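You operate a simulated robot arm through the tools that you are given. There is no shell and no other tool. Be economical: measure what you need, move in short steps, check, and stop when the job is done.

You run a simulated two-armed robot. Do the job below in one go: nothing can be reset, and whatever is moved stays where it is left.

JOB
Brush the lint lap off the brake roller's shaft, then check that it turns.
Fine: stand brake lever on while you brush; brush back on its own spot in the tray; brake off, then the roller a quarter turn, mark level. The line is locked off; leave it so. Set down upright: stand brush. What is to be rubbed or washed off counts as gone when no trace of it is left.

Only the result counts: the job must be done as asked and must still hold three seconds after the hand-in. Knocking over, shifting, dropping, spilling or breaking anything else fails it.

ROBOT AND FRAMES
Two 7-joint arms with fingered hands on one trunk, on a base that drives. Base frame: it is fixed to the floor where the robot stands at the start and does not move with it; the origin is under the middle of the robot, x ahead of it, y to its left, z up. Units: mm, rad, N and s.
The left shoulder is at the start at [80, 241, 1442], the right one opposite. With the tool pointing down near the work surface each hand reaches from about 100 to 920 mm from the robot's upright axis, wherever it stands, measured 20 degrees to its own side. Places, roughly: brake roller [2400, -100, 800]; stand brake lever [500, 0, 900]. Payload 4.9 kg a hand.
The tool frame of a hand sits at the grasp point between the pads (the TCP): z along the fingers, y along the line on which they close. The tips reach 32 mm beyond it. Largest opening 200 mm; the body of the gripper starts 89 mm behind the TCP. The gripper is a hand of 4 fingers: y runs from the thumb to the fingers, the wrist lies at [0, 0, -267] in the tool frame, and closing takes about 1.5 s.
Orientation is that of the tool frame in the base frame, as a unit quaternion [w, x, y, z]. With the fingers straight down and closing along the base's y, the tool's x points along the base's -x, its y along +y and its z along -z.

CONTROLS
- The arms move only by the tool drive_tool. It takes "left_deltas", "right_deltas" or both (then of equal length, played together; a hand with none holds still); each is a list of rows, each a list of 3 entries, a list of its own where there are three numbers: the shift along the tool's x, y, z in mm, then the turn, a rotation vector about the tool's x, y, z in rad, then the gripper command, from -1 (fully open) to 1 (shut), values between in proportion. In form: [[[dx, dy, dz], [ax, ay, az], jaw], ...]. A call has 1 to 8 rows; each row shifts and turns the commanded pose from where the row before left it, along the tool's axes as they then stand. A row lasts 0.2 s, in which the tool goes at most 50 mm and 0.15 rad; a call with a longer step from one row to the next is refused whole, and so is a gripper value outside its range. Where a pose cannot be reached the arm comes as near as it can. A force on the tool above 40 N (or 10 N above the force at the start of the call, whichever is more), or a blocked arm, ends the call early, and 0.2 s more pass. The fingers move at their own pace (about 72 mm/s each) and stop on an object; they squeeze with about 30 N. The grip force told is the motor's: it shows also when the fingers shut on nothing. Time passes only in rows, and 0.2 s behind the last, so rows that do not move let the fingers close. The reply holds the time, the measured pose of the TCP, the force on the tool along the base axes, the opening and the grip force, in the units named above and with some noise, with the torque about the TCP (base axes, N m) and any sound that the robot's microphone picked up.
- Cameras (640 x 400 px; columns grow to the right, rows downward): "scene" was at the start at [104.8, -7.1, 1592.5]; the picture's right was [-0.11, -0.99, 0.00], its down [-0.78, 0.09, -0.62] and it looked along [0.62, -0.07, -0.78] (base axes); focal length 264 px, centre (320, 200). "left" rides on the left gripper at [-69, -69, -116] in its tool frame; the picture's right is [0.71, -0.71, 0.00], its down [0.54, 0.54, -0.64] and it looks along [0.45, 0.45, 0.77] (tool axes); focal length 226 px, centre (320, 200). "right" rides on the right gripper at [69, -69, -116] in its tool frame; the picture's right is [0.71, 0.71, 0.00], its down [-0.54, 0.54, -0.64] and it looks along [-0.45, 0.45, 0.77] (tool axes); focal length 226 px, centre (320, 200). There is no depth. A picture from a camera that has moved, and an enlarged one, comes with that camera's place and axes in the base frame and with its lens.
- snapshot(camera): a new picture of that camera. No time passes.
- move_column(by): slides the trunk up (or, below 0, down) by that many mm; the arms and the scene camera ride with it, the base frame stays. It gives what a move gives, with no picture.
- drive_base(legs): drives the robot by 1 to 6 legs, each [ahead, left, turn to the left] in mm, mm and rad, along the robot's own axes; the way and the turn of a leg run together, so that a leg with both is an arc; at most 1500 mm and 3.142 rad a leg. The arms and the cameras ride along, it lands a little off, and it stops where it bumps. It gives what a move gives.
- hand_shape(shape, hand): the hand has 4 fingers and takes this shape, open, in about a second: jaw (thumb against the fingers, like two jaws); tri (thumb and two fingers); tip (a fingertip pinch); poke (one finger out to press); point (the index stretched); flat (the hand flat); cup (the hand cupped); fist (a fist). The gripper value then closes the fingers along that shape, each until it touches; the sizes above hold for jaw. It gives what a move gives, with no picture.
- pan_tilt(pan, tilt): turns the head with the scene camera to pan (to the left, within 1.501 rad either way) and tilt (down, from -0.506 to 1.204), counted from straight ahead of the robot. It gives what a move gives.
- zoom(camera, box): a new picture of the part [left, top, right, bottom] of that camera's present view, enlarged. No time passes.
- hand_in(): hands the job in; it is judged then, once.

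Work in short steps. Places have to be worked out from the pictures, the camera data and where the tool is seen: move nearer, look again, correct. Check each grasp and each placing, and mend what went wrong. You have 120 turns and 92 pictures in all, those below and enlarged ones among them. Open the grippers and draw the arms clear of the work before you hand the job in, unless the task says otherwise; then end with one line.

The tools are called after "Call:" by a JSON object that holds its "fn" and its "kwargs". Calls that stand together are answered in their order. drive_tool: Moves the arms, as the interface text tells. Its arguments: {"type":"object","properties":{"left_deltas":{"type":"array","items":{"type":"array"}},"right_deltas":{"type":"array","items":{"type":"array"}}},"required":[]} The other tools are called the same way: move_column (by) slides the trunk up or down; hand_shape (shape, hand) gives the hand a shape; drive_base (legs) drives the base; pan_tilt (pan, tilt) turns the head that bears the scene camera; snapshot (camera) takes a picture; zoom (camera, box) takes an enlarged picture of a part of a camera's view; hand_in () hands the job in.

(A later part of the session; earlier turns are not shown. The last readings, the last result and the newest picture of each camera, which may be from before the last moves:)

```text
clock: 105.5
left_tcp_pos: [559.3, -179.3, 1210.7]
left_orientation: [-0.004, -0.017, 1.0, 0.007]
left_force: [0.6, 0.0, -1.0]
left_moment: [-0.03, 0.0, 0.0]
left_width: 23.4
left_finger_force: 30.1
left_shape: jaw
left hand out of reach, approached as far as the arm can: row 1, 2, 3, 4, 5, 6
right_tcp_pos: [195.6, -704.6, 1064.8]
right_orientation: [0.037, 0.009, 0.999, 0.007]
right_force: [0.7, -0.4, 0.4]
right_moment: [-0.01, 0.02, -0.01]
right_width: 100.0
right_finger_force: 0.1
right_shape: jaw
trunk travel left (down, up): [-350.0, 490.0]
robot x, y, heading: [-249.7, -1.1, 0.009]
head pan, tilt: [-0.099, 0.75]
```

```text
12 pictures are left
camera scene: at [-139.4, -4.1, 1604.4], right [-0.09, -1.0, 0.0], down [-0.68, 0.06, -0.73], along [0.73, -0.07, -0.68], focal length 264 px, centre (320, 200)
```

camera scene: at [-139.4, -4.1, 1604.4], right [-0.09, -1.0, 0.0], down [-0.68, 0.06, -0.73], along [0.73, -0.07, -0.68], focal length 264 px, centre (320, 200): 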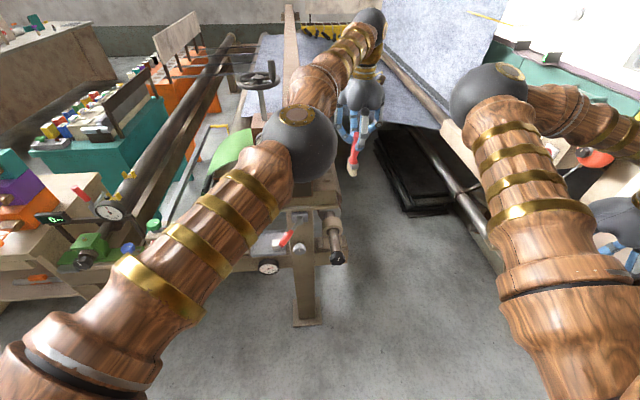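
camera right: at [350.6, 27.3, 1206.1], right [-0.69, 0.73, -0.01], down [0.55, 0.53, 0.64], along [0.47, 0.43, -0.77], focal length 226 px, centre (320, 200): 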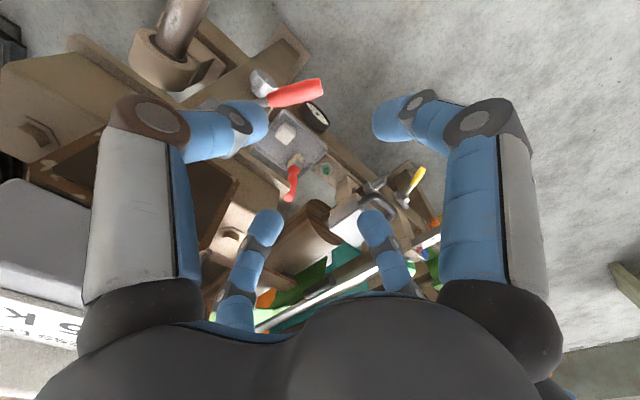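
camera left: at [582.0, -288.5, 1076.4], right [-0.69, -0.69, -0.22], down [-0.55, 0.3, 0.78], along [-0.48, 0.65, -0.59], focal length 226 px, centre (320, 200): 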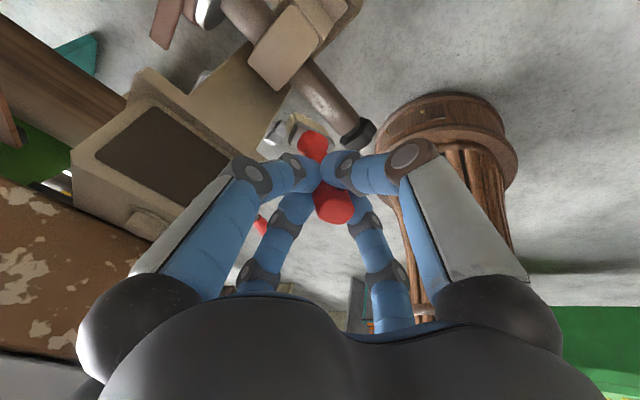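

The left arm shouldn't work this far across. I'll bring the right arm in, then back the base up 180 mm and shift it 250 mm right, so the shaft sits in front of the left arm.

Call:
{"fn": "drive_tool", "kwargs": {"right_deltas": [[[0, 45, 0], [0, 0, 0], 0], [[0, 45, 0], [0, 0, 0], 0], [[0, 45, 0], [0, 0, 0], 0], [[0, 45, 0], [0, 0, 0], 0], [[0, 45, 0], [0, 0, 0], 0]]}}

Call:
{"fn": "drive_base", "kwargs": {"legs": [[-180, 0, 0], [0, -250, 0]]}}

Call:
{"fn": "drive_tool", "kwargs": {"left_deltas": [[[0, 40, 0], [0, 0, 0], 1], [[0, 40, 0], [0, 0, 0], 1], [[0, 40, 0], [0, 0, 0], 1], [[0, 40, 0], [0, 0, 0], 1], [[0, 40, 0], [0, 0, 0], 1], [[0, 40, 0], [0, 0, 0], 1], [[0, 40, 0], [0, 0, 0], 1]]}}

```text
clock: 106.7
left_tcp_pos: [564.9, -158.5, 1193.0]
left_orientation: [-0.013, -0.029, 0.999, 0.013]
left_force: [0.8, 0.3, -0.9]
left_moment: [-0.04, 0.0, -0.02]
left_width: 23.8
left_finger_force: 29.9
left_shape: jaw
right_tcp_pos: [194.9, -488.1, 1073.8]
right_orientation: [0.049, 0.031, 0.998, 0.009]
right_force: [0.7, 0.4, -0.7]
right_moment: [-0.06, -0.02, -0.04]
right_width: 100.2
right_finger_force: 0.0
right_shape: jaw
trunk travel left (down, up): [-350.0, 490.0]
robot x, y, heading: [-254.3, 3.2, 0.006]
head pan, tilt: [-0.099, 0.75]
```

```text
clock: 109.6
left_tcp_pos: [390.2, -408.6, 1193.5]
left_orientation: [-0.013, -0.029, 0.999, 0.013]
left_force: [-0.1, -0.2, -0.7]
left_moment: [-0.05, 0.05, 0.0]
left_width: 23.6
left_finger_force: 30.0
left_shape: jaw
right_tcp_pos: [20.4, -738.9, 1073.4]
right_orientation: [0.049, 0.028, 0.998, 0.012]
right_force: [0.0, 0.0, 0.5]
right_moment: [0.02, -0.01, -0.01]
right_width: 99.9
right_finger_force: 0.1
right_shape: jaw
trunk travel left (down, up): [-350.0, 490.0]
robot x, y, heading: [-428.1, -251.4, 0.012]
head pan, tilt: [-0.099, 0.75]
```

```text
clock: 111.2
left_tcp_pos: [474.2, -164.7, 1216.5]
left_orientation: [-0.015, -0.03, 0.999, 0.014]
left_force: [0.0, 0.4, -0.3]
left_moment: [-0.03, 0.01, 0.0]
left_width: 23.4
left_finger_force: 29.6
left_shape: jaw
left hand out of reach, approached as far as the arm can: row 1, 2, 3, 4, 5, 6, 7
right_tcp_pos: [20.3, -738.7, 1073.5]
right_orientation: [0.049, 0.027, 0.998, 0.011]
right_force: [0.1, 0.0, 0.2]
right_moment: [-0.05, 0.01, -0.02]
right_width: 99.8
right_finger_force: 0.0
right_shape: jaw
trunk travel left (down, up): [-350.0, 490.0]
robot x, y, heading: [-425.2, -251.7, 0.008]
head pan, tilt: [-0.099, 0.75]
```

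Call:
{"fn": "drive_tool", "kwargs": {"left_deltas": [[[40, 5, 15], [0, 0, 0], 1], [[40, 5, 15], [0, 0, 0], 1], [[30, 10, 30], [0, 0, 0], 1], [[0, 10, 40], [0, 0, 0], 1], [[0, 10, 40], [0, 0, 0], 1]]}}

Call:
{"fn": "snapshot", "kwargs": {"camera": "scene"}}

```text
clock: 112.4
left_tcp_pos: [488.8, -157.9, 1101.2]
left_orientation: [-0.015, -0.029, 0.999, 0.014]
left_force: [-0.1, 0.6, 0.0]
left_moment: [-0.01, -0.02, 0.02]
left_width: 23.5
left_finger_force: 29.8
left_shape: jaw
left hand out of reach, approached as far as the arm can: row 1, 2, 3, 4, 5
right_tcp_pos: [20.8, -740.4, 1073.3]
right_orientation: [0.048, 0.027, 0.998, 0.013]
right_force: [-1.3, -0.5, -0.3]
right_moment: [0.01, 0.01, 0.02]
right_width: 99.9
right_finger_force: 0.1
right_shape: jaw
trunk travel left (down, up): [-350.0, 490.0]
robot x, y, heading: [-429.7, -252.1, 0.005]
head pan, tilt: [-0.099, 0.75]
```

```text
11 pictures are left
camera scene: at [-314.6, -255.0, 1604.5], right [-0.09, -1.0, 0.0], down [-0.68, 0.06, -0.73], along [0.73, -0.07, -0.68], focal length 264 px, centre (320, 200)
```

scene: 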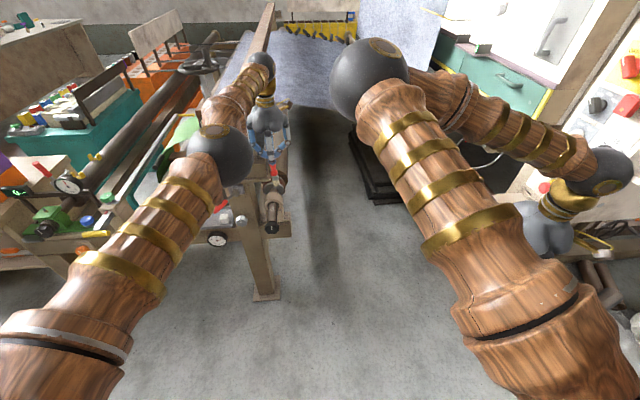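

The left arm is nearly straight and stuck. Back the base 200 mm so the hand is clear of the machine, then move the hand to its own (left) side to recover the posture.

Call:
{"fn": "drive_base", "kwargs": {"legs": [[-200, 0, 0]]}}

Call:
{"fn": "drive_tool", "kwargs": {"left_deltas": [[[20, 40, -10], [0, 0, 0], 1], [[20, 40, -10], [0, 0, 0], 1], [[20, 40, -10], [0, 0, 0], 1], [[20, 40, -10], [0, 0, 0], 1], [[20, 40, -10], [0, 0, 0], 1], [[20, 40, -10], [0, 0, 0], 1], [[20, 40, 0], [0, 0, 0], 1], [[20, 40, 0], [0, 0, 0], 1]]}}

Call:
{"fn": "drive_tool", "kwargs": {"left_deltas": [[[20, 40, 0], [0, 0, 0], 1], [[20, 40, 0], [0, 0, 0], 1], [[20, 40, 0], [0, 0, 0], 1], [[20, 40, 0], [0, 0, 0], 1], [[20, 40, 0], [0, 0, 0], 1], [[20, 40, 0], [0, 0, 0], 1]]}}

```text
clock: 114.0
left_tcp_pos: [289.7, -158.8, 1100.2]
left_orientation: [-0.014, -0.03, 0.999, 0.015]
left_force: [-0.8, 0.1, -1.3]
left_moment: [0.0, 0.0, 0.02]
left_width: 23.5
left_finger_force: 30.1
left_shape: jaw
right_tcp_pos: [-175.5, -741.6, 1072.8]
right_orientation: [0.049, 0.027, 0.998, 0.012]
right_force: [0.4, 0.1, 0.2]
right_moment: [0.02, -0.01, -0.03]
right_width: 99.9
right_finger_force: 0.1
right_shape: jaw
trunk travel left (down, up): [-350.0, 490.0]
robot x, y, heading: [-626.2, -251.7, 0.011]
head pan, tilt: [-0.099, 0.75]
```

```text
clock: 115.8
left_tcp_pos: [279.9, 151.3, 1191.0]
left_orientation: [-0.015, -0.029, 0.999, 0.012]
left_force: [-0.5, -0.3, 0.2]
left_moment: [-0.04, 0.02, 0.02]
left_width: 23.7
left_finger_force: 30.5
left_shape: jaw
left hand out of reach, approached as far as the arm can: row 1, 2, 3, 4, 5, 6, 7, 8
right_tcp_pos: [-178.5, -740.1, 1073.5]
right_orientation: [0.049, 0.027, 0.998, 0.011]
right_force: [-0.1, 0.3, 0.3]
right_moment: [-0.03, -0.02, -0.01]
right_width: 99.8
right_finger_force: 0.0
right_shape: jaw
trunk travel left (down, up): [-350.0, 490.0]
robot x, y, heading: [-627.3, -253.9, 0.006]
head pan, tilt: [-0.099, 0.75]
```

```text
clock: 117.2
left_tcp_pos: [191.4, 398.2, 1208.7]
left_orientation: [-0.016, -0.029, 0.999, 0.012]
left_force: [0.9, 0.5, -0.1]
left_moment: [-0.03, 0.0, 0.01]
left_width: 23.5
left_finger_force: 30.2
left_shape: jaw
left hand out of reach, approached as far as the arm can: row 1, 2, 3, 4, 5
right_tcp_pos: [-179.8, -740.2, 1074.2]
right_orientation: [0.049, 0.026, 0.998, 0.012]
right_force: [0.3, 0.3, -0.1]
right_moment: [-0.02, 0.02, -0.02]
right_width: 100.0
right_finger_force: 0.0
right_shape: jaw
trunk travel left (down, up): [-350.0, 490.0]
robot x, y, heading: [-626.3, -251.6, 0.01]
head pan, tilt: [-0.099, 0.75]
```

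The last row was reachable, so it's recovering. Bring the hand in toward a comfortable spot in front of the left shoulder.

Call:
{"fn": "drive_tool", "kwargs": {"left_deltas": [[[40, 0, 5], [0, 0, 0], 1], [[40, -20, 10], [0, 0, 0], 1], [[40, -25, 10], [0, 0, 0], 1], [[35, -30, 10], [0, 0, 0], 1], [[20, -40, 10], [0, 0, 0], 1], [[0, -45, 10], [0, 0, 0], 1], [[0, -45, 10], [0, 0, 0], 1], [[0, -45, 10], [0, 0, 0], 1]]}}

Call:
{"fn": "snapshot", "kwargs": {"camera": "scene"}}

```text
clock: 119.0
left_tcp_pos: [255.6, 258.0, 1178.3]
left_orientation: [-0.015, -0.031, 0.999, 0.014]
left_force: [-0.4, 0.4, -0.9]
left_moment: [0.02, 0.0, 0.02]
left_width: 23.6
left_finger_force: 30.0
left_shape: jaw
left hand out of reach, approached as far as the arm can: row 1, 2, 3, 4, 5, 6, 7, 8
right_tcp_pos: [-176.6, -742.4, 1072.1]
right_orientation: [0.049, 0.027, 0.998, 0.014]
right_force: [-0.9, -0.2, -0.5]
right_moment: [0.04, 0.0, 0.01]
right_width: 99.8
right_finger_force: 0.1
right_shape: jaw
trunk travel left (down, up): [-350.0, 490.0]
robot x, y, heading: [-626.3, -251.0, 0.016]
head pan, tilt: [-0.099, 0.75]
```

```text
10 pictures are left
camera scene: at [-514.3, -259.3, 1604.4], right [-0.09, -1.0, 0.0], down [-0.68, 0.06, -0.73], along [0.73, -0.06, -0.68], focal length 264 px, centre (320, 200)
```

scene: 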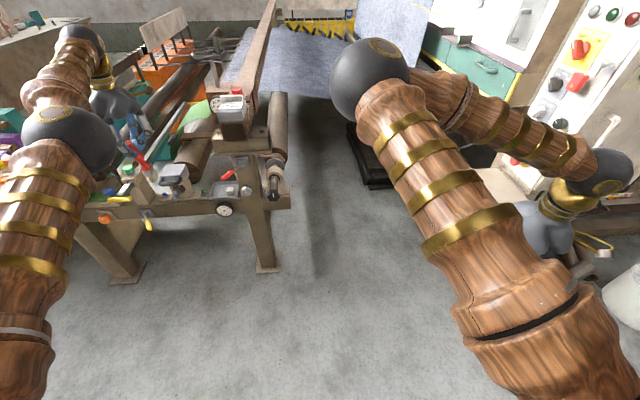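

The elbow seems to have locked at its straight limit. Stretch fully outward to bring it through straight, then pull back in.

Call:
{"fn": "drive_tool", "kwargs": {"left_deltas": [[[-45, 15, -10], [0, 0, 0], 1], [[-45, 15, -10], [0, 0, 0], 1], [[-45, 15, -10], [0, 0, 0], 1], [[-45, 0, 0], [0, 0, 0], 1], [[45, 0, 0], [0, 0, 0], 1], [[45, 0, 0], [0, 0, 0], 1]]}}

Call:
{"fn": "drive_tool", "kwargs": {"left_deltas": [[[45, 0, -10], [0, 0, 0], 1], [[45, 0, -10], [0, 0, 0], 1], [[45, 0, 0], [0, 0, 0], 1], [[45, 0, 0], [0, 0, 0], 1], [[45, 0, 0], [0, 0, 0], 1]]}}

```text
clock: 120.4
left_tcp_pos: [165.2, 258.6, 1186.0]
left_orientation: [-0.012, -0.033, 0.999, 0.01]
left_force: [-1.1, -10.5, -3.3]
left_moment: [1.01, -0.07, -0.12]
left_width: 23.6
left_finger_force: 29.8
left_shape: jaw
left hand out of reach, approached as far as the arm can: row 1, 2, 3, 4
right_tcp_pos: [-184.8, -737.5, 1076.4]
right_orientation: [0.05, 0.027, 0.998, 0.011]
right_force: [-2.0, 1.1, 0.6]
right_moment: [-0.09, -0.1, -0.04]
right_width: 100.2
right_finger_force: 0.0
right_shape: jaw
trunk travel left (down, up): [-350.0, 490.0]
robot x, y, heading: [-629.8, -253.6, 0.006]
head pan, tilt: [-0.099, 0.75]
```

```text
clock: 121.6
left_tcp_pos: [-62.3, 243.6, 1213.3]
left_orientation: [-0.013, -0.031, 0.999, 0.013]
left_force: [-0.6, -0.6, -0.4]
left_moment: [0.03, -0.01, 0.0]
left_width: 23.3
left_finger_force: 30.2
left_shape: jaw
right_tcp_pos: [-182.5, -740.5, 1075.8]
right_orientation: [0.05, 0.026, 0.998, 0.013]
right_force: [-0.4, -0.6, 0.9]
right_moment: [0.0, -0.06, -0.01]
right_width: 99.8
right_finger_force: 0.1
right_shape: jaw
trunk travel left (down, up): [-350.0, 490.0]
robot x, y, heading: [-629.2, -252.1, 0.011]
head pan, tilt: [-0.099, 0.75]
```

The left arm is bending normally again. Drive the base to about (-217,-300), so the shaft lies in front of the left shoulder.

Call:
{"fn": "drive_base", "kwargs": {"legs": [[0, -45, 0], [412, 0, 0]]}}

Call:
{"fn": "drive_tool", "kwargs": {"left_deltas": [[[-5, -45, 10], [0, 0, 0], 1], [[-5, -45, 10], [0, 0, 0], 1], [[-5, -45, 10], [0, 0, 0], 1], [[0, -45, 15], [0, 0, 0], 1], [[0, -45, 15], [0, 0, 0], 1], [[0, -45, 15], [0, 0, 0], 1], [[0, -40, 15], [0, 0, 0], 1]]}}

Call:
{"fn": "snapshot", "kwargs": {"camera": "scene"}}

```text
clock: 124.6
left_tcp_pos: [351.1, 200.2, 1212.2]
left_orientation: [-0.014, -0.03, 0.999, 0.013]
left_force: [-0.6, -0.7, -1.0]
left_moment: [0.01, 0.0, 0.01]
left_width: 23.5
left_finger_force: 29.9
left_shape: jaw
right_tcp_pos: [229.7, -782.7, 1074.0]
right_orientation: [0.049, 0.027, 0.998, 0.012]
right_force: [-0.2, 0.2, -0.6]
right_moment: [0.01, -0.02, 0.01]
right_width: 99.9
right_finger_force: 0.1
right_shape: jaw
trunk travel left (down, up): [-350.0, 490.0]
robot x, y, heading: [-215.3, -292.8, 0.009]
head pan, tilt: [-0.099, 0.75]
```

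```text
clock: 126.2
left_tcp_pos: [384.7, -107.2, 1110.7]
left_orientation: [-0.014, -0.031, 0.999, 0.014]
left_force: [-1.1, -0.3, -1.3]
left_moment: [-0.01, 0.02, 0.02]
left_width: 23.4
left_finger_force: 29.9
left_shape: jaw
right_tcp_pos: [231.8, -783.8, 1073.1]
right_orientation: [0.049, 0.027, 0.998, 0.013]
right_force: [-0.1, -0.1, 0.3]
right_moment: [0.02, 0.03, 0.0]
right_width: 100.1
right_finger_force: 0.1
right_shape: jaw
trunk travel left (down, up): [-350.0, 490.0]
robot x, y, heading: [-217.7, -290.5, 0.005]
head pan, tilt: [-0.099, 0.75]
```

```text
9 pictures are left
camera scene: at [-105.0, -300.5, 1604.4], right [-0.09, -1.0, 0.0], down [-0.68, 0.06, -0.73], along [0.73, -0.06, -0.68], focal length 264 px, centre (320, 200)
```

scene: 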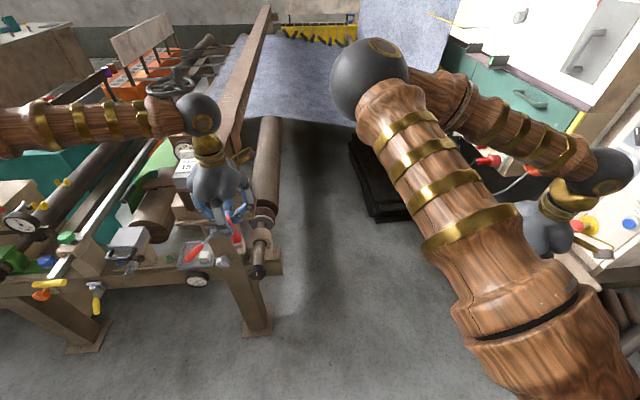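

Good natural posture. Pitch the hand 0.3 forward and lower so the bristles hover above the shaft.

Call:
{"fn": "drive_tool", "kwargs": {"left_deltas": [[[0, 0, 0], [0, -0.15, 0], 1], [[0, 0, 0], [0, -0.15, 0], 1], [[-3, -3, 40], [0, 0, 0], 1], [[-3, -3, 40], [0, 0, 0], 1], [[-3, -3, 40], [0, 0, 0], 1], [[-2, -2, 40], [0, 0, 0], 1]]}}

Call:
{"fn": "zoom", "kwargs": {"camera": "scene", "box": [200, 190, 300, 290]}}

```text
clock: 127.6
left_tcp_pos: [438.6, -108.6, 958.8]
left_orientation: [0.134, -0.028, 0.99, 0.018]
left_force: [-0.2, 0.0, -0.7]
left_moment: [-0.01, 0.07, -0.01]
left_width: 23.1
left_finger_force: 29.3
left_shape: jaw
right_tcp_pos: [232.8, -782.1, 1072.2]
right_orientation: [0.048, 0.028, 0.998, 0.012]
right_force: [0.5, 0.7, 0.2]
right_moment: [-0.01, 0.04, -0.02]
right_width: 100.0
right_finger_force: 0.1
right_shape: jaw
trunk travel left (down, up): [-350.0, 490.0]
robot x, y, heading: [-219.7, -292.1, 0.016]
head pan, tilt: [-0.099, 0.75]
```

```text
4.00 times, centred on (250, 240) of scene
camera zoom: at [-104.0, -298.0, 1604.4], right [-0.09, -1.0, 0.0], down [-0.68, 0.06, -0.73], along [0.73, -0.07, -0.68], focal length 1057 px, centre (600, 40)
```

zoom: 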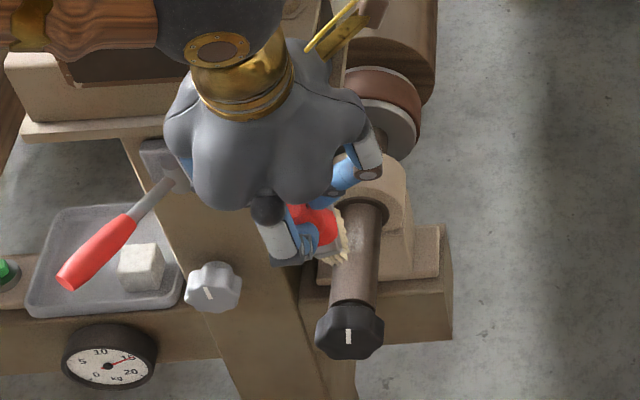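

Tips are at about (484,-124,825). Move forward 28 mm over the lint and lower to contact.

Call:
{"fn": "drive_tool", "kwargs": {"left_deltas": [[[-13, -1, 4], [0, 0, 0], 1], [[-13, -1, 4], [0, 0, 0], 1], [[4, 0, 14], [0, 0, 0], 1], [[3, 0, 10], [0, 0, 0], 1], [[1, 0, 4], [0, 0, 0], 1]]}}

```text
clock: 128.9
left_tcp_pos: [463.4, -108.0, 938.4]
left_orientation: [0.14, -0.027, 0.99, 0.019]
left_force: [-11.2, 4.1, 39.9]
left_moment: [0.16, 0.36, -0.04]
left_width: 24.1
left_finger_force: 30.5
left_shape: jaw
right_tcp_pos: [229.0, -782.6, 1074.9]
right_orientation: [0.051, 0.026, 0.998, 0.012]
right_force: [-0.6, 0.0, 0.7]
right_moment: [-0.01, 0.07, -0.02]
right_width: 100.2
right_finger_force: 0.1
right_shape: jaw
trunk travel left (down, up): [-350.0, 490.0]
robot x, y, heading: [-217.0, -292.2, 0.01]
head pan, tilt: [-0.099, 0.75]
stopped in row 5 (left hand): the force on the tool passed its limit at 42 N (the readings are from after the stop); the commanded pose is now the measured one
```

Firm contact (40 N). Ease 3 mm and stroke along the shaft, shifting a little sideways each pass.

Call:
{"fn": "drive_tool", "kwargs": {"left_deltas": [[[-1, 0, -3], [0, 0, 0], 1], [[14, 0, -4], [0, 0, 0], 1], [[14, 0, -4], [0, 0, 0], 1], [[-14, -2, 4], [0, 0, 0], 1], [[-14, -2, 4], [0, 0, 0], 1], [[-10, -2, 3], [0, 0, 0], 1], [[14, 0, -4], [0, 0, 0], 1], [[14, 0, -4], [0, 0, 0], 1]]}}

Call:
{"fn": "drive_tool", "kwargs": {"left_deltas": [[[-14, -2, 4], [0, 0, 0], 1], [[-14, -2, 4], [0, 0, 0], 1], [[-10, 0, 3], [0, 0, 0], 1], [[14, 3, -4], [0, 0, 0], 1], [[14, 4, -4], [0, 0, 0], 1], [[14, 4, -4], [0, 0, 0], 1], [[-14, 4, 4], [0, 0, 0], 1], [[-14, 3, 4], [0, 0, 0], 1]]}}

Call:
{"fn": "drive_tool", "kwargs": {"left_deltas": [[[14, 0, -4], [0, 0, 0], 1], [[14, 0, -4], [0, 0, 0], 1], [[-14, -4, 4], [0, 0, 0], 1], [[-14, -4, 4], [0, 0, 0], 1], [[-8, -4, 3], [0, 0, 0], 1], [[14, -4, -4], [0, 0, 0], 1], [[14, -2, -4], [0, 0, 0], 1], [[14, 0, -4], [0, 0, 0], 1]]}}

```text
clock: 130.7
left_tcp_pos: [445.0, -114.1, 934.4]
left_orientation: [0.135, -0.029, 0.99, 0.019]
left_force: [-2.7, 2.5, 15.0]
left_moment: [0.16, -0.26, 0.08]
left_width: 24.5
left_finger_force: 29.5
left_shape: jaw
right_tcp_pos: [230.2, -783.0, 1073.9]
right_orientation: [0.049, 0.027, 0.998, 0.012]
right_force: [0.2, 0.4, -0.4]
right_moment: [0.04, -0.01, 0.01]
right_width: 99.9
right_finger_force: 0.0
right_shape: jaw
trunk travel left (down, up): [-350.0, 490.0]
robot x, y, heading: [-217.1, -291.2, 0.015]
head pan, tilt: [-0.099, 0.75]
```

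```text
clock: 132.5
left_tcp_pos: [470.0, -98.2, 935.7]
left_orientation: [0.136, -0.028, 0.99, 0.018]
left_force: [0.3, -0.1, -0.6]
left_moment: [0.03, 0.01, 0.03]
left_width: 23.5
left_finger_force: 30.6
left_shape: jaw
right_tcp_pos: [231.2, -782.1, 1073.1]
right_orientation: [0.048, 0.027, 0.998, 0.012]
right_force: [-0.9, 0.1, 0.5]
right_moment: [-0.01, 0.0, 0.03]
right_width: 99.8
right_finger_force: 0.0
right_shape: jaw
trunk travel left (down, up): [-350.0, 490.0]
robot x, y, heading: [-217.0, -288.5, 0.011]
head pan, tilt: [-0.099, 0.75]
```

```text
clock: 134.3
left_tcp_pos: [434.7, -119.7, 935.2]
left_orientation: [0.138, -0.027, 0.99, 0.018]
left_force: [1.1, 0.4, 6.1]
left_moment: [0.09, -0.4, 0.03]
left_width: 23.2
left_finger_force: 29.7
left_shape: jaw
right_tcp_pos: [230.4, -782.9, 1073.4]
right_orientation: [0.049, 0.026, 0.998, 0.013]
right_force: [0.4, 0.3, -1.1]
right_moment: [-0.02, -0.02, 0.0]
right_width: 100.1
right_finger_force: 0.1
right_shape: jaw
trunk travel left (down, up): [-350.0, 490.0]
robot x, y, heading: [-218.5, -288.5, 0.016]
head pan, tilt: [-0.099, 0.75]
```

Lift off and shift left to look at the shaft.

Call:
{"fn": "drive_tool", "kwargs": {"left_deltas": [[[5, 0, -40], [0, 0, 0], 1], [[10, 35, -25], [0, 0, 0], 1], [[10, 45, 0], [0, 0, 0], 1]]}}

Call:
{"fn": "zoom", "kwargs": {"camera": "scene", "box": [235, 210, 315, 290]}}

```text
clock: 135.1
left_tcp_pos: [390.2, -42.5, 993.5]
left_orientation: [0.136, -0.027, 0.99, 0.017]
left_force: [0.1, 0.4, -1.2]
left_moment: [-0.02, 0.02, -0.01]
left_width: 23.2
left_finger_force: 29.5
left_shape: jaw
right_tcp_pos: [229.8, -779.4, 1075.2]
right_orientation: [0.05, 0.026, 0.998, 0.012]
right_force: [0.1, 0.5, -0.7]
right_moment: [-0.06, 0.0, 0.03]
right_width: 99.9
right_finger_force: 0.0
right_shape: jaw
trunk travel left (down, up): [-350.0, 490.0]
robot x, y, heading: [-213.1, -288.1, 0.009]
head pan, tilt: [-0.099, 0.75]
```

```text
5.00 times, centred on (275, 250) of scene
camera zoom: at [-107.6, -295.0, 1604.5], right [-0.09, -1.0, 0.0], down [-0.68, 0.06, -0.73], along [0.73, -0.07, -0.68], focal length 1321 px, centre (545, -50)
```

zoom: 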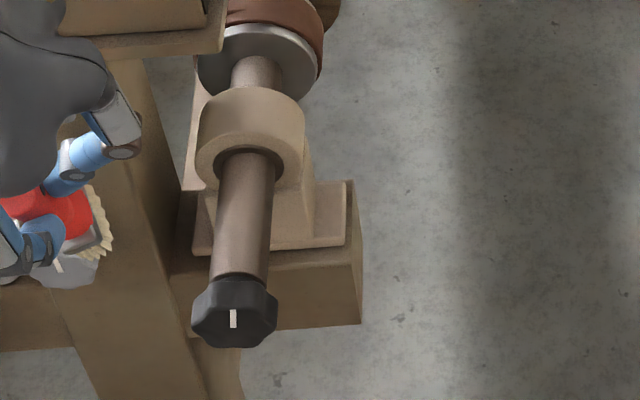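

The shaft is clean. Now return the brush: raise it over lever height, set the hand upright, and drive the base left so the tray is in reach.

Call:
{"fn": "drive_tool", "kwargs": {"left_deltas": [[[10, 0, -40], [0, 0, 0], 1], [[10, 0, -40], [0, 0, 0], 1], [[0, 0, -40], [0, 0.14, 0], 1], [[0, 0, 0], [0, 0.135, 0], 1]]}}

Call:
{"fn": "drive_base", "kwargs": {"legs": [[0, 280, 0]]}}

```text
clock: 136.1
left_tcp_pos: [339.8, -51.1, 1101.4]
left_orientation: [-0.003, -0.03, 0.999, 0.014]
left_force: [0.0, -0.3, -1.4]
left_moment: [0.01, 0.04, -0.03]
left_width: 23.2
left_finger_force: 30.0
left_shape: jaw
right_tcp_pos: [231.4, -781.9, 1073.0]
right_orientation: [0.048, 0.026, 0.998, 0.013]
right_force: [0.0, 0.2, -0.4]
right_moment: [0.01, -0.01, -0.03]
right_width: 100.2
right_finger_force: 0.1
right_shape: jaw
trunk travel left (down, up): [-350.0, 490.0]
robot x, y, heading: [-221.2, -291.3, 0.01]
head pan, tilt: [-0.099, 0.75]
```

```text
clock: 138.1
left_tcp_pos: [336.2, 228.2, 1102.7]
left_orientation: [0.0, -0.029, 0.999, 0.015]
left_force: [0.7, -0.5, -0.9]
left_moment: [0.03, -0.01, 0.0]
left_width: 23.1
left_finger_force: 30.1
left_shape: jaw
right_tcp_pos: [226.9, -505.8, 1073.3]
right_orientation: [0.048, 0.028, 0.998, 0.012]
right_force: [0.1, -0.2, -1.1]
right_moment: [0.04, 0.0, -0.02]
right_width: 100.0
right_finger_force: 0.0
right_shape: jaw
trunk travel left (down, up): [-350.0, 490.0]
robot x, y, heading: [-219.8, -16.0, 0.012]
head pan, tilt: [-0.099, 0.75]
```

Move over the tray at height, then descend to a hover and inspect.

Call:
{"fn": "drive_tool", "kwargs": {"left_deltas": [[[-42, -2, 0], [0, 0, 0], 1], [[-42, -2, 0], [0, 0, 0], 1], [[-42, -2, 0], [0, 0, 0], 1], [[-42, -2, 0], [0, 0, 0], 1], [[-42, -2, 0], [0, 0, 0], 1], [[-42, -2, 0], [0, 0, 0], 1], [[-40, -2, 0], [0, 0, 0], 1]]}}

Call:
{"fn": "drive_tool", "kwargs": {"left_deltas": [[[0, 0, 35], [0, 0, 0], 1], [[0, 0, 35], [0, 0, 0], 1], [[0, 0, 35], [0, 0, 0], 1], [[0, 0, 35], [0, 0, 0], 1]]}}

Call:
{"fn": "zoom", "kwargs": {"camera": "scene", "box": [200, 150, 340, 290]}}

```text
clock: 139.7
left_tcp_pos: [632.4, 229.2, 1101.7]
left_orientation: [-0.002, -0.029, 0.999, 0.014]
left_force: [-0.1, -0.7, -1.4]
left_moment: [-0.02, 0.06, 0.02]
left_width: 23.1
left_finger_force: 29.6
left_shape: jaw
right_tcp_pos: [229.4, -503.7, 1072.0]
right_orientation: [0.049, 0.027, 0.998, 0.012]
right_force: [-0.1, -1.3, -0.4]
right_moment: [0.05, 0.07, 0.01]
right_width: 99.9
right_finger_force: 0.1
right_shape: jaw
trunk travel left (down, up): [-350.0, 490.0]
robot x, y, heading: [-219.7, -13.0, 0.01]
head pan, tilt: [-0.099, 0.75]
```

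```text
clock: 140.7
left_tcp_pos: [628.9, 235.2, 960.4]
left_orientation: [-0.001, -0.029, 0.999, 0.014]
left_force: [0.5, -0.2, -0.6]
left_moment: [0.0, 0.06, 0.01]
left_width: 23.1
left_finger_force: 30.2
left_shape: jaw
right_tcp_pos: [227.4, -502.9, 1073.4]
right_orientation: [0.049, 0.027, 0.998, 0.013]
right_force: [0.7, -0.1, 0.1]
right_moment: [-0.02, 0.06, -0.03]
right_width: 99.7
right_finger_force: 0.0
right_shape: jaw
trunk travel left (down, up): [-350.0, 490.0]
robot x, y, heading: [-225.3, -12.7, 0.008]
head pan, tilt: [-0.099, 0.75]
```

```text
2.86 times, centred on (270, 220) of scene
camera zoom: at [-107.9, -18.6, 1604.4], right [-0.09, -1.0, 0.0], down [-0.68, 0.06, -0.73], along [0.73, -0.07, -0.68], focal length 755 px, centre (463, 143)
```

zoom: 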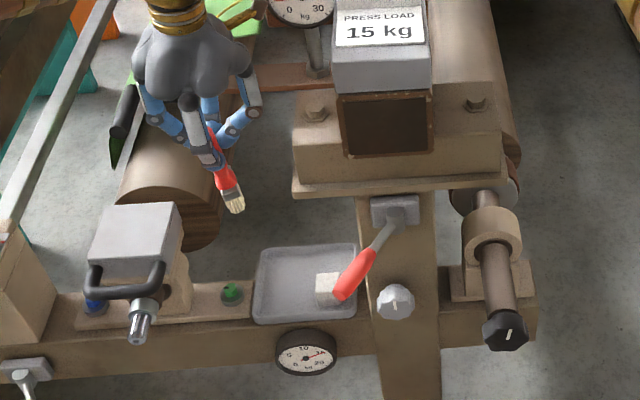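

The brush hangs upright from the upright hand (tip ≈(3,-4,-143) from TCP). Roll 0.05 away from the block, shift to y≈200 and lower toward the tray spot.

Call:
{"fn": "drive_tool", "kwargs": {"left_deltas": [[[0, -17, 0], [0.05, 0, 0], 1], [[0, -18, 0], [0, 0, 0], 1], [[0, 0, 40], [0, 0, 0], 1], [[0, 0, 40], [0, 0, 0], 1], [[0, 2, 40], [0, 0, 0], 1]]}}

Call:
{"fn": "zoom", "kwargs": {"camera": "scene", "box": [220, 180, 300, 260]}}

```text
clock: 141.9
left_tcp_pos: [630.1, 200.1, 842.5]
left_orientation: [0.0, -0.029, 1.0, -0.01]
left_force: [-0.2, -0.6, -1.0]
left_moment: [0.02, 0.03, -0.04]
left_width: 22.9
left_finger_force: 30.2
left_shape: jaw
right_tcp_pos: [227.8, -503.8, 1072.6]
right_orientation: [0.049, 0.027, 0.998, 0.013]
right_force: [-0.9, 0.3, -0.1]
right_moment: [-0.01, 0.0, -0.02]
right_width: 100.0
right_finger_force: 0.0
right_shape: jaw
trunk travel left (down, up): [-350.0, 490.0]
robot x, y, heading: [-220.2, -17.0, 0.009]
head pan, tilt: [-0.099, 0.75]
```

```text
5.00 times, centred on (260, 220) of scene
camera zoom: at [-108.2, -19.5, 1604.5], right [-0.09, -1.0, 0.0], down [-0.68, 0.06, -0.73], along [0.73, -0.07, -0.68], focal length 1321 px, centre (620, 100)
```

zoom: 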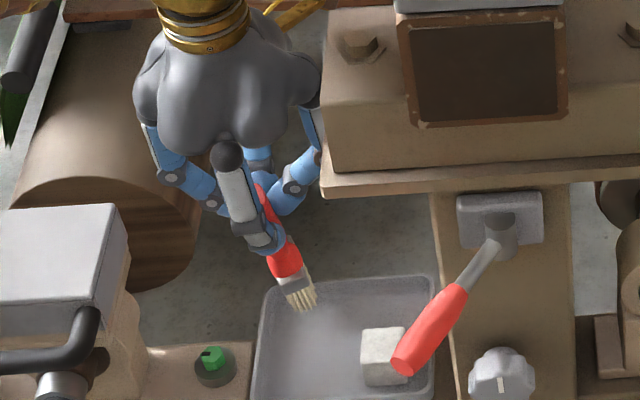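

The tips line up with the original spot. Lower in small steps until contact.

Call:
{"fn": "drive_tool", "kwargs": {"left_deltas": [[[0, 1, 10], [0, 0, 0], 1], [[0, 0, 8], [0, 0, 0], 1], [[0, 0, 5], [0, 0, 0], 1], [[0, 0, 4], [0, 0, 0], 1]]}}

```text
clock: 142.9
left_tcp_pos: [631.1, 197.0, 823.2]
left_orientation: [0.003, -0.028, 1.0, -0.013]
left_force: [-11.7, -4.9, 33.8]
left_moment: [-0.08, 0.64, -0.03]
left_width: 23.3
left_finger_force: 30.3
left_shape: jaw
right_tcp_pos: [224.4, -504.9, 1074.1]
right_orientation: [0.051, 0.028, 0.998, 0.012]
right_force: [0.1, -0.8, -0.6]
right_moment: [-0.01, 0.01, 0.01]
right_width: 99.9
right_finger_force: 0.1
right_shape: jaw
trunk travel left (down, up): [-350.0, 490.0]
robot x, y, heading: [-221.8, -14.8, 0.005]
head pan, tilt: [-0.099, 0.75]
stopped in row 4 (left hand): the force on the tool passed its limit at 42 N (the readings are from after the stop); the commanded pose is now the measured one
```

Contact at 34 N, near the height it was picked at. Ease up 4 mm and look before letting go.

Call:
{"fn": "drive_tool", "kwargs": {"left_deltas": [[[0, 0, -4], [0, 0, 0], 1], [[0, 0, 0], [0, 0, 0], 1]]}}

Call:
{"fn": "zoom", "kwargs": {"camera": "scene", "box": [220, 180, 300, 260]}}

```text
clock: 143.5
left_tcp_pos: [629.6, 197.9, 825.1]
left_orientation: [0.003, -0.028, 1.0, -0.011]
left_force: [-6.5, -2.5, 19.6]
left_moment: [-0.07, 0.36, 0.01]
left_width: 23.6
left_finger_force: 29.9
left_shape: jaw
right_tcp_pos: [223.7, -506.6, 1074.6]
right_orientation: [0.05, 0.028, 0.998, 0.012]
right_force: [-0.1, -0.8, -0.8]
right_moment: [-0.02, -0.03, -0.02]
right_width: 100.0
right_finger_force: 0.1
right_shape: jaw
trunk travel left (down, up): [-350.0, 490.0]
robot x, y, heading: [-221.6, -12.0, 0.006]
head pan, tilt: [-0.099, 0.75]
```

```text
5.00 times, centred on (260, 220) of scene
camera zoom: at [-113.8, -20.6, 1604.7], right [-0.09, -1.0, 0.0], down [-0.68, 0.06, -0.73], along [0.73, -0.07, -0.68], focal length 1321 px, centre (620, 100)
```

zoom: 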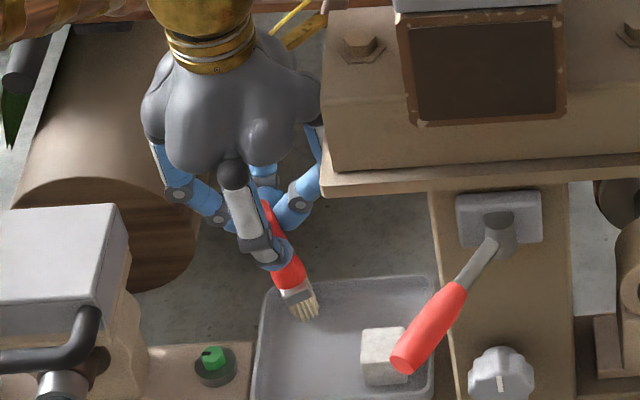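

The bristles are catching the tray's back edge: the handle is curved, and its foot stood at about (602,192), some 30 mm nearer me than the top. Raise a little and pitch the tip toward me by 0.2 to restore its original stance.

Call:
{"fn": "drive_tool", "kwargs": {"left_deltas": [[[0, 0, -20], [0, 0, 0], 1], [[0, 2, -5], [-0.02, 0.1, 0], 1], [[0, 0, 0], [0, 0.1, 0], 1], [[0, 0, 0], [0, 0, 0], 1]]}}

Call:
{"fn": "zoom", "kwargs": {"camera": "scene", "box": [220, 180, 300, 260]}}

```text
clock: 144.5
left_tcp_pos: [629.7, 201.8, 846.9]
left_orientation: [-0.1, -0.028, 0.995, -0.005]
left_force: [0.6, -0.3, 0.5]
left_moment: [-0.04, -0.03, 0.02]
left_width: 23.3
left_finger_force: 30.3
left_shape: jaw
right_tcp_pos: [225.9, -502.9, 1074.1]
right_orientation: [0.049, 0.027, 0.998, 0.011]
right_force: [0.5, -0.4, -0.2]
right_moment: [-0.04, -0.01, -0.01]
right_width: 100.0
right_finger_force: 0.1
right_shape: jaw
trunk travel left (down, up): [-350.0, 490.0]
robot x, y, heading: [-220.6, -14.3, 0.012]
head pan, tilt: [-0.099, 0.75]
```

```text
5.00 times, centred on (260, 220) of scene
camera zoom: at [-110.2, -17.5, 1604.5], right [-0.09, -1.0, 0.0], down [-0.68, 0.06, -0.73], along [0.73, -0.07, -0.68], focal length 1321 px, centre (620, 100)
```

zoom: 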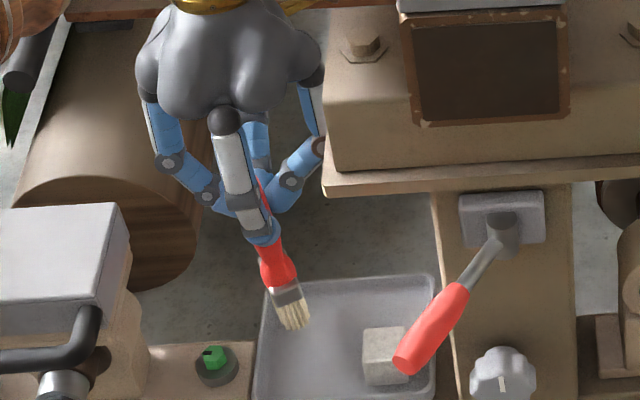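

The tips now sit at about (602,192), the original spot. Lower straight down to contact.

Call:
{"fn": "drive_tool", "kwargs": {"left_deltas": [[[-2, 0, 10], [0, 0, 0], 1], [[-2, 0, 8], [0, 0, 0], 1], [[-1, 0, 6], [0, 0, 0], 1]]}}

```text
clock: 145.3
left_tcp_pos: [630.9, 200.5, 823.9]
left_orientation: [-0.099, -0.029, 0.995, -0.004]
left_force: [0.5, 0.3, -0.5]
left_moment: [0.0, 0.0, 0.0]
left_width: 23.4
left_finger_force: 29.7
left_shape: jaw
right_tcp_pos: [226.2, -504.4, 1073.6]
right_orientation: [0.049, 0.028, 0.998, 0.012]
right_force: [0.6, -0.7, -1.3]
right_moment: [0.06, -0.02, -0.01]
right_width: 100.1
right_finger_force: 0.0
right_shape: jaw
trunk travel left (down, up): [-350.0, 490.0]
robot x, y, heading: [-219.6, -13.8, 0.006]
head pan, tilt: [-0.099, 0.75]
```

No contact yet, so the earlier touch was indeed the rim. Continue in 3 mm steps.

Call:
{"fn": "drive_tool", "kwargs": {"left_deltas": [[[-0.6, 0, 3], [0, 0, 0], 1], [[-0.6, 0, 3], [0, 0, 0], 1]]}}

Call:
{"fn": "drive_tool", "kwargs": {"left_deltas": [[[-0.4, 0, 2], [0, 0, 0], 1], [[-0.4, 0, 2], [0, 0, 0], 1]]}}

```text
clock: 145.9
left_tcp_pos: [630.3, 200.2, 816.9]
left_orientation: [-0.099, -0.028, 0.995, -0.004]
left_force: [0.7, -0.9, -0.9]
left_moment: [0.04, -0.01, 0.01]
left_width: 23.5
left_finger_force: 30.2
left_shape: jaw
right_tcp_pos: [226.9, -504.0, 1073.7]
right_orientation: [0.049, 0.028, 0.998, 0.013]
right_force: [0.7, 1.1, 0.1]
right_moment: [-0.02, 0.0, 0.02]
right_width: 100.1
right_finger_force: 0.0
right_shape: jaw
trunk travel left (down, up): [-350.0, 490.0]
robot x, y, heading: [-223.4, -11.9, 0.007]
head pan, tilt: [-0.099, 0.75]
```

```text
clock: 146.5
left_tcp_pos: [627.8, 201.5, 814.1]
left_orientation: [-0.099, -0.028, 0.995, -0.004]
left_force: [1.0, 0.3, 5.3]
left_moment: [0.06, 0.0, -0.02]
left_width: 23.4
left_finger_force: 29.6
left_shape: jaw
left hand out of reach, approached as far as the arm can: row 2
right_tcp_pos: [225.8, -503.2, 1072.8]
right_orientation: [0.049, 0.027, 0.998, 0.013]
right_force: [0.8, 0.5, 0.3]
right_moment: [-0.02, -0.01, -0.04]
right_width: 99.9
right_finger_force: 0.1
right_shape: jaw
trunk travel left (down, up): [-350.0, 490.0]
robot x, y, heading: [-222.9, -11.7, 0.01]
head pan, tilt: [-0.099, 0.75]
```

Light, centred contact (5 N, no moment). Open the fingers slowly to a loose cage and look.

Call:
{"fn": "drive_tool", "kwargs": {"left_deltas": [[[0, 0, 0.5], [0, 0, 0], 0.76], [[0, 0, 0], [0, 0, 0], 0.74], [[0, 0, 0], [0, 0, 0], 0.71], [[0, 0, 0], [0, 0, 0], 0.68], [[0, 0, 0], [0, 0, 0], 0.65], [[0, 0, 0], [0, 0, 0], 0.6], [[0, 0, 0], [0, 0, 0], 0.6]]}}

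Call:
{"fn": "zoom", "kwargs": {"camera": "scene", "box": [220, 180, 300, 260]}}

```text
clock: 148.1
left_tcp_pos: [628.2, 200.7, 812.5]
left_orientation: [-0.099, -0.028, 0.995, -0.005]
left_force: [-0.5, -0.4, 0.2]
left_moment: [-0.01, 0.03, 0.0]
left_width: 39.7
left_finger_force: 0.1
left_shape: jaw
right_tcp_pos: [227.1, -503.6, 1073.6]
right_orientation: [0.049, 0.027, 0.998, 0.012]
right_force: [-0.2, -0.2, -0.3]
right_moment: [-0.02, -0.01, -0.02]
right_width: 100.0
right_finger_force: 0.1
right_shape: jaw
trunk travel left (down, up): [-350.0, 490.0]
robot x, y, heading: [-223.2, -12.5, 0.012]
head pan, tilt: [-0.099, 0.75]
```

```text
5.00 times, centred on (260, 220) of scene
camera zoom: at [-109.6, -19.3, 1604.5], right [-0.09, -1.0, 0.0], down [-0.68, 0.06, -0.73], along [0.73, -0.07, -0.68], focal length 1321 px, centre (620, 100)
```

zoom: 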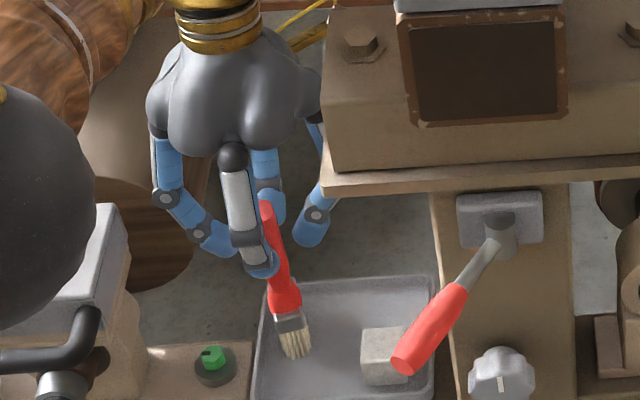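

The brush stands upright on its spot, free of the fingers. Open wider and withdraw upward along the hand axis, then back out toward me.

Call:
{"fn": "drive_tool", "kwargs": {"left_deltas": [[[0, 0, 0], [0, 0, 0], 0.3], [[0, 0, 0], [0, 0, 0], 0.05], [[0, 0, 0], [0, 0, 0], 0.05], [[0, 0, -15], [0, 0, 0], 0.05], [[0, 0, -25], [0, 0, 0], 0.05], [[0, 2, -35], [0, 0, 0], 0.05], [[0, 3, -40], [0, 0, 0], 0.05], [[0, 3, -40], [0, 0, 0], 0.05]]}}

Call:
{"fn": "drive_tool", "kwargs": {"left_deltas": [[[0, 5, -40], [0, -0.1, 0], 0.05], [[0, 5, -40], [0, -0.1, 0], 0.05], [[0, 5, -40], [0, 0, 0], 0.05], [[40, 20, 0], [0, 0, 0], 0.05], [[45, 10, 0], [0, 0, 0], 0.05], [[45, 10, 0], [0, 0, 0], 0.05], [[45, 10, 0], [0, 0, 0], 0.05], [[45, 0, 0], [0, 0, 0], 0.05]]}}

```text
clock: 149.9
left_tcp_pos: [652.4, 212.1, 965.7]
left_orientation: [-0.099, -0.027, 0.995, -0.005]
left_force: [-29.6, 0.8, -14.4]
left_moment: [0.98, -1.62, -2.04]
left_width: 94.7
left_finger_force: 0.1
left_shape: jaw
right_tcp_pos: [224.3, -503.6, 1075.3]
right_orientation: [0.05, 0.028, 0.998, 0.012]
right_force: [-0.1, 0.5, -0.1]
right_moment: [0.02, -0.08, 0.02]
right_width: 100.0
right_finger_force: 0.0
right_shape: jaw
trunk travel left (down, up): [-350.0, 490.0]
robot x, y, heading: [-224.8, -12.5, 0.011]
head pan, tilt: [-0.099, 0.75]
```

```text
clock: 150.2
left_tcp_pos: [652.8, 213.3, 968.3]
left_orientation: [-0.095, -0.027, 0.995, -0.004]
left_force: [-16.1, 3.4, 8.2]
left_moment: [-0.94, -2.98, -0.94]
left_width: 95.3
left_finger_force: 0.0
left_shape: jaw
right_tcp_pos: [224.8, -502.3, 1075.9]
right_orientation: [0.049, 0.026, 0.998, 0.012]
right_force: [0.6, -1.2, 0.6]
right_moment: [0.0, 0.01, 0.0]
right_width: 100.2
right_finger_force: 0.1
right_shape: jaw
trunk travel left (down, up): [-350.0, 490.0]
robot x, y, heading: [-222.4, -9.7, 0.007]
head pan, tilt: [-0.099, 0.75]
stopped in row 1 (left hand): the force on the tool passed its limit at 84 N (the readings are from after the stop); the commanded pose is now the measured one
```

The hand's right side touched something behind the block (likely the dial). Move toward me and left, away from it.

Call:
{"fn": "drive_tool", "kwargs": {"left_deltas": [[[10, 5, 2], [0, 0, 0], 0.05], [[20, 15, 0], [0, 0, 0], 0.05], [[25, 20, 0], [0, 0, 0], 0.05], [[30, 20, -10], [0, 0, 0], 0.05]]}}

```text
clock: 151.2
left_tcp_pos: [570.2, 265.7, 991.4]
left_orientation: [-0.095, -0.027, 0.995, -0.004]
left_force: [-0.9, 0.3, 0.2]
left_moment: [-0.02, 0.0, 0.02]
left_width: 95.2
left_finger_force: 0.1
left_shape: jaw
right_tcp_pos: [224.0, -503.0, 1074.7]
right_orientation: [0.049, 0.028, 0.998, 0.012]
right_force: [-0.2, 1.1, 0.3]
right_moment: [-0.02, -0.03, 0.02]
right_width: 100.3
right_finger_force: 0.2
right_shape: jaw
trunk travel left (down, up): [-350.0, 490.0]
robot x, y, heading: [-220.4, -15.1, 0.008]
head pan, tilt: [-0.099, 0.75]
```

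Clear. Bring the left hand back upright in front of the machine at (400,230) and form a fist, to push the lever back to off.

Call:
{"fn": "drive_tool", "kwargs": {"left_deltas": [[[40, 0, 0], [0, -0.1, 0], 0.05], [[40, -8, 0], [0, -0.1, 0], 0.05], [[45, -8, 0], [0, 0, 0], 0.05], [[45, -8, 0], [0, 0, 0], 0.05]]}}

Call:
{"fn": "hand_shape", "kwargs": {"hand": "left", "shape": "fist"}}

```text
clock: 152.2
left_tcp_pos: [402.7, 234.8, 1002.5]
left_orientation: [0.005, -0.028, 1.0, -0.001]
left_force: [0.0, -0.4, 0.2]
left_moment: [-0.01, -0.02, -0.04]
left_width: 94.8
left_finger_force: 0.0
left_shape: jaw
right_tcp_pos: [224.7, -503.2, 1075.0]
right_orientation: [0.049, 0.026, 0.998, 0.013]
right_force: [1.0, -0.5, 0.2]
right_moment: [-0.05, -0.02, 0.04]
right_width: 99.8
right_finger_force: 0.1
right_shape: jaw
trunk travel left (down, up): [-350.0, 490.0]
robot x, y, heading: [-223.7, -10.1, 0.01]
head pan, tilt: [-0.099, 0.75]
```

```text
clock: 153.1
left_tcp_pos: [404.0, 233.5, 1000.0]
left_orientation: [0.004, -0.028, 1.0, 0.0]
left_force: [0.3, 0.9, -0.7]
left_moment: [-0.03, 0.03, -0.01]
left_width: 0.0
left_finger_force: 0.1
left_shape: fist
right_tcp_pos: [226.1, -503.9, 1072.5]
right_orientation: [0.048, 0.027, 0.998, 0.012]
right_force: [-0.2, -0.1, 0.4]
right_moment: [0.0, 0.02, 0.0]
right_width: 100.0
right_finger_force: 0.1
right_shape: jaw
trunk travel left (down, up): [-350.0, 490.0]
robot x, y, heading: [-221.1, -11.9, 0.008]
head pan, tilt: [-0.099, 0.75]
```

Lower beside the lever and push it right to its off stop.

Call:
{"fn": "drive_tool", "kwargs": {"left_deltas": [[[0, 0, 45], [0, 0, 0], 1], [[0, 0, 45], [0, 0, 0], 1], [[0, 0, 45], [0, 0, 0], 1], [[0, 0, 10], [0, 0, 0], 1], [[0, -30, 0], [0, 0, 0], 1], [[0, -30, 0], [0, 0, 0], 1], [[0, -25, 0], [0, 0, 0], 1], [[0, -20, 0], [0, 0, 0], 1]]}}

Call:
{"fn": "drive_tool", "kwargs": {"left_deltas": [[[0, -20, 0], [0, 0, 0], 1], [[0, -20, 0], [0, 0, 0], 1], [[0, -20, 0], [0, 0, 0], 1], [[0, -20, 0], [0, 0, 0], 1], [[0, -15, 0], [0, 0, 0], 1], [[0, -15, 0], [0, 0, 0], 1], [[0, -15, 0], [0, 0, 0], 1], [[0, -15, 0], [0, 0, 0], 1]]}}

```text
clock: 154.9
left_tcp_pos: [410.5, 128.4, 856.7]
left_orientation: [0.005, -0.028, 1.0, 0.0]
left_force: [-0.8, 0.7, 0.1]
left_moment: [0.01, 0.03, 0.02]
left_width: 0.0
left_finger_force: 0.2
left_shape: fist
right_tcp_pos: [226.9, -503.7, 1072.3]
right_orientation: [0.048, 0.028, 0.998, 0.013]
right_force: [1.0, -0.1, -0.7]
right_moment: [0.03, 0.02, -0.03]
right_width: 100.1
right_finger_force: 0.0
right_shape: jaw
trunk travel left (down, up): [-350.0, 490.0]
robot x, y, heading: [-220.7, -14.3, 0.013]
head pan, tilt: [-0.099, 0.75]
```

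```text
clock: 156.4
left_tcp_pos: [413.9, 32.3, 855.3]
left_orientation: [0.004, -0.033, 0.999, 0.007]
left_force: [-13.8, 25.9, 2.3]
left_moment: [-1.37, -0.82, -0.53]
left_width: 0.0
left_finger_force: 0.1
left_shape: fist
right_tcp_pos: [227.4, -496.8, 1075.7]
right_orientation: [0.05, 0.024, 0.998, 0.01]
right_force: [0.0, -0.9, -0.2]
right_moment: [0.01, -0.01, -0.01]
right_width: 99.8
right_finger_force: 0.1
right_shape: jaw
trunk travel left (down, up): [-350.0, 490.0]
robot x, y, heading: [-226.3, -11.0, 0.012]
head pan, tilt: [-0.099, 0.75]
stopped in row 7 (left hand): the force on the tool passed its limit at 46 N (the readings are from after the stop); the commanded pose is now the measured one
```

The stop came at y≈32. Push once more briefly to confirm it's the end stop.

Call:
{"fn": "drive_tool", "kwargs": {"left_deltas": [[[0, -6, 0], [0, 0, 0], 1], [[0, -6, 0], [0, 0, 0], 1]]}}

```text
clock: 156.7
left_tcp_pos: [412.0, 33.0, 853.9]
left_orientation: [0.002, -0.036, 0.999, 0.008]
left_force: [-15.9, 20.3, 4.5]
left_moment: [-1.37, -0.83, -0.8]
left_width: 0.1
left_finger_force: 0.0
left_shape: fist
right_tcp_pos: [228.8, -495.4, 1075.0]
right_orientation: [0.049, 0.023, 0.998, 0.011]
right_force: [0.4, 0.7, 0.2]
right_moment: [0.02, 0.03, 0.01]
right_width: 99.9
right_finger_force: 0.2
right_shape: jaw
trunk travel left (down, up): [-350.0, 490.0]
robot x, y, heading: [-224.1, -11.5, 0.022]
head pan, tilt: [-0.099, 0.75]
stopped in row 1 (left hand): the force on the tool passed its limit at 44 N (the readings are from after the stop); the commanded pose is now the measured one
```

That is the firm end stop, so the brake is off. Retract the left hand, and prepare the right hand: tip shape, leaned in from the right as before, with a slight skew so its idle finger clears the bearing.

Call:
{"fn": "drive_tool", "kwargs": {"left_deltas": [[[0, 30, 0], [0, 0, 0], 1], [[0, 40, -10], [0, 0, 0], 1], [[0, 40, -30], [0, 0, 0], 1], [[0, 30, -40], [0, 0, 0], 1], [[0, 30, -40], [0, 0, 0], 1], [[0, 30, -40], [0, 0, 0], 1], [[0, 40, -30], [0, 0, 0], 1], [[0, 40, -20], [0, 0, 0], 1]], "right_deltas": [[[0, 0, 0], [0, 0.1, -0.05], 0], [[0, 0, 0], [-0.15, 0, 0], 0], [[0, 0, 0], [-0.15, 0, 0], 0], [[0, 0, 0], [-0.15, 0, 0], 0], [[0, 0, 0], [-0.15, 0, 0], 0], [[0, 0, 0], [-0.15, 0, 0], 0], [[0, 0, 0], [-0.15, 0, 0], 0], [[0, 0, 0], [-0.06, 0, 0], 0]]}}

Call:
{"fn": "hand_shape", "kwargs": {"hand": "right", "shape": "tip"}}

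Call:
{"fn": "drive_tool", "kwargs": {"right_deltas": [[[0, 0, 0], [0, -0.1, 0], -0.05], [[0, 0, 0], [0, -0.1, 0], -0.05], [[0, 0, 0], [0, 0, 0], -0.05]]}}

```text
clock: 158.5
left_tcp_pos: [395.2, 302.9, 1068.0]
left_orientation: [0.003, -0.032, 0.999, 0.007]
left_force: [0.0, 0.3, 0.6]
left_moment: [0.01, -0.04, 0.04]
left_width: 0.0
left_finger_force: 0.1
left_shape: fist
right_tcp_pos: [227.2, -498.7, 1074.6]
right_orientation: [-0.001, -0.001, 0.881, 0.473]
right_force: [0.3, -0.8, 0.2]
right_moment: [-0.03, -0.02, 0.0]
right_width: 100.2
right_finger_force: 0.1
right_shape: jaw
trunk travel left (down, up): [-350.0, 490.0]
robot x, y, heading: [-225.4, -14.1, 0.017]
head pan, tilt: [-0.099, 0.75]
```

```text
clock: 159.4
left_tcp_pos: [395.8, 302.4, 1068.3]
left_orientation: [0.002, -0.033, 0.999, 0.007]
left_force: [0.1, -0.4, 0.5]
left_moment: [-0.01, -0.01, 0.01]
left_width: 0.0
left_finger_force: 0.1
left_shape: fist
right_tcp_pos: [229.3, -499.7, 1073.6]
right_orientation: [-0.001, -0.001, 0.881, 0.473]
right_force: [1.2, 1.0, -0.1]
right_moment: [0.02, -0.03, 0.01]
right_width: 199.8
right_finger_force: 0.0
right_shape: tip
trunk travel left (down, up): [-350.0, 490.0]
robot x, y, heading: [-222.9, -7.5, 0.012]
head pan, tilt: [-0.099, 0.75]
```

```text
clock: 160.2
left_tcp_pos: [396.1, 302.8, 1068.3]
left_orientation: [0.002, -0.033, 0.999, 0.007]
left_force: [0.2, 0.0, 1.0]
left_moment: [0.03, 0.01, 0.02]
left_width: 0.0
left_finger_force: 0.0
left_shape: fist
right_tcp_pos: [229.8, -499.0, 1073.9]
right_orientation: [0.087, 0.045, 0.877, 0.471]
right_force: [-0.4, 0.7, 0.2]
right_moment: [-0.02, 0.02, 0.02]
right_width: 105.4
right_finger_force: 0.2
right_shape: tip
trunk travel left (down, up): [-350.0, 490.0]
robot x, y, heading: [-225.5, -13.7, 0.019]
head pan, tilt: [-0.099, 0.75]
```

Orientation is as planned. Move in to 130 mm short of the knob.

Call:
{"fn": "drive_tool", "kwargs": {"right_deltas": [[[-12, -5.4, 47.7], [0, 0, 0], -0.05], [[-12, -5.4, 47.7], [0, 0, 0], -0.05], [[-12, -5.4, 47.7], [0, 0, 0], -0.05], [[-12, -5.4, 47.7], [0, 0, 0], -0.05], [[-12, -5.4, 47.7], [0, 0, 0], -0.05], [[-12, -5.4, 47.7], [0, 0, 0], -0.05], [[-12, -5.4, 47.7], [0, 0, 0], -0.05], [[-12, -5.4, 47.7], [0, 0, 0], -0.05]]}}

```text
clock: 162.0
left_tcp_pos: [397.3, 304.0, 1067.6]
left_orientation: [0.002, -0.033, 0.999, 0.007]
left_force: [-0.2, 0.5, -0.4]
left_moment: [0.01, -0.03, -0.01]
left_width: 0.0
left_finger_force: 0.0
left_shape: fist
right_tcp_pos: [397.3, -227.3, 840.5]
right_orientation: [0.086, 0.046, 0.877, 0.47]
right_force: [0.1, 0.0, -0.1]
right_moment: [-0.03, 0.0, 0.0]
right_width: 105.5
right_finger_force: 0.0
right_shape: tip
trunk travel left (down, up): [-350.0, 490.0]
robot x, y, heading: [-225.1, -13.1, 0.017]
head pan, tilt: [-0.099, 0.75]
```

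Call:
{"fn": "drive_tool", "kwargs": {"right_deltas": [[[-1, 0.2, 30], [0, 0, 0], -0.05], [[-1, 0.2, 30], [0, 0, 0], -0.05], [[-1, 0.3, 30], [0, 0, 0], -0.05], [[-1, 0.3, 15], [0, 0, 0], -0.05], [[0, 0, 10], [0, 0, 0], -0.05]]}}

```text
clock: 163.2
left_tcp_pos: [395.1, 301.1, 1069.6]
left_orientation: [0.003, -0.032, 0.999, 0.008]
left_force: [-0.6, -0.5, 0.3]
left_moment: [-0.01, -0.01, 0.02]
left_width: 0.0
left_finger_force: 0.1
left_shape: fist
right_tcp_pos: [423.4, -134.5, 780.6]
right_orientation: [0.088, 0.046, 0.877, 0.471]
right_force: [-4.8, -5.8, 3.7]
right_moment: [0.03, -0.74, -1.04]
right_width: 105.7
right_finger_force: 0.1
right_shape: tip
trunk travel left (down, up): [-350.0, 490.0]
robot x, y, heading: [-222.9, -11.3, 0.017]
head pan, tilt: [-0.099, 0.75]
```

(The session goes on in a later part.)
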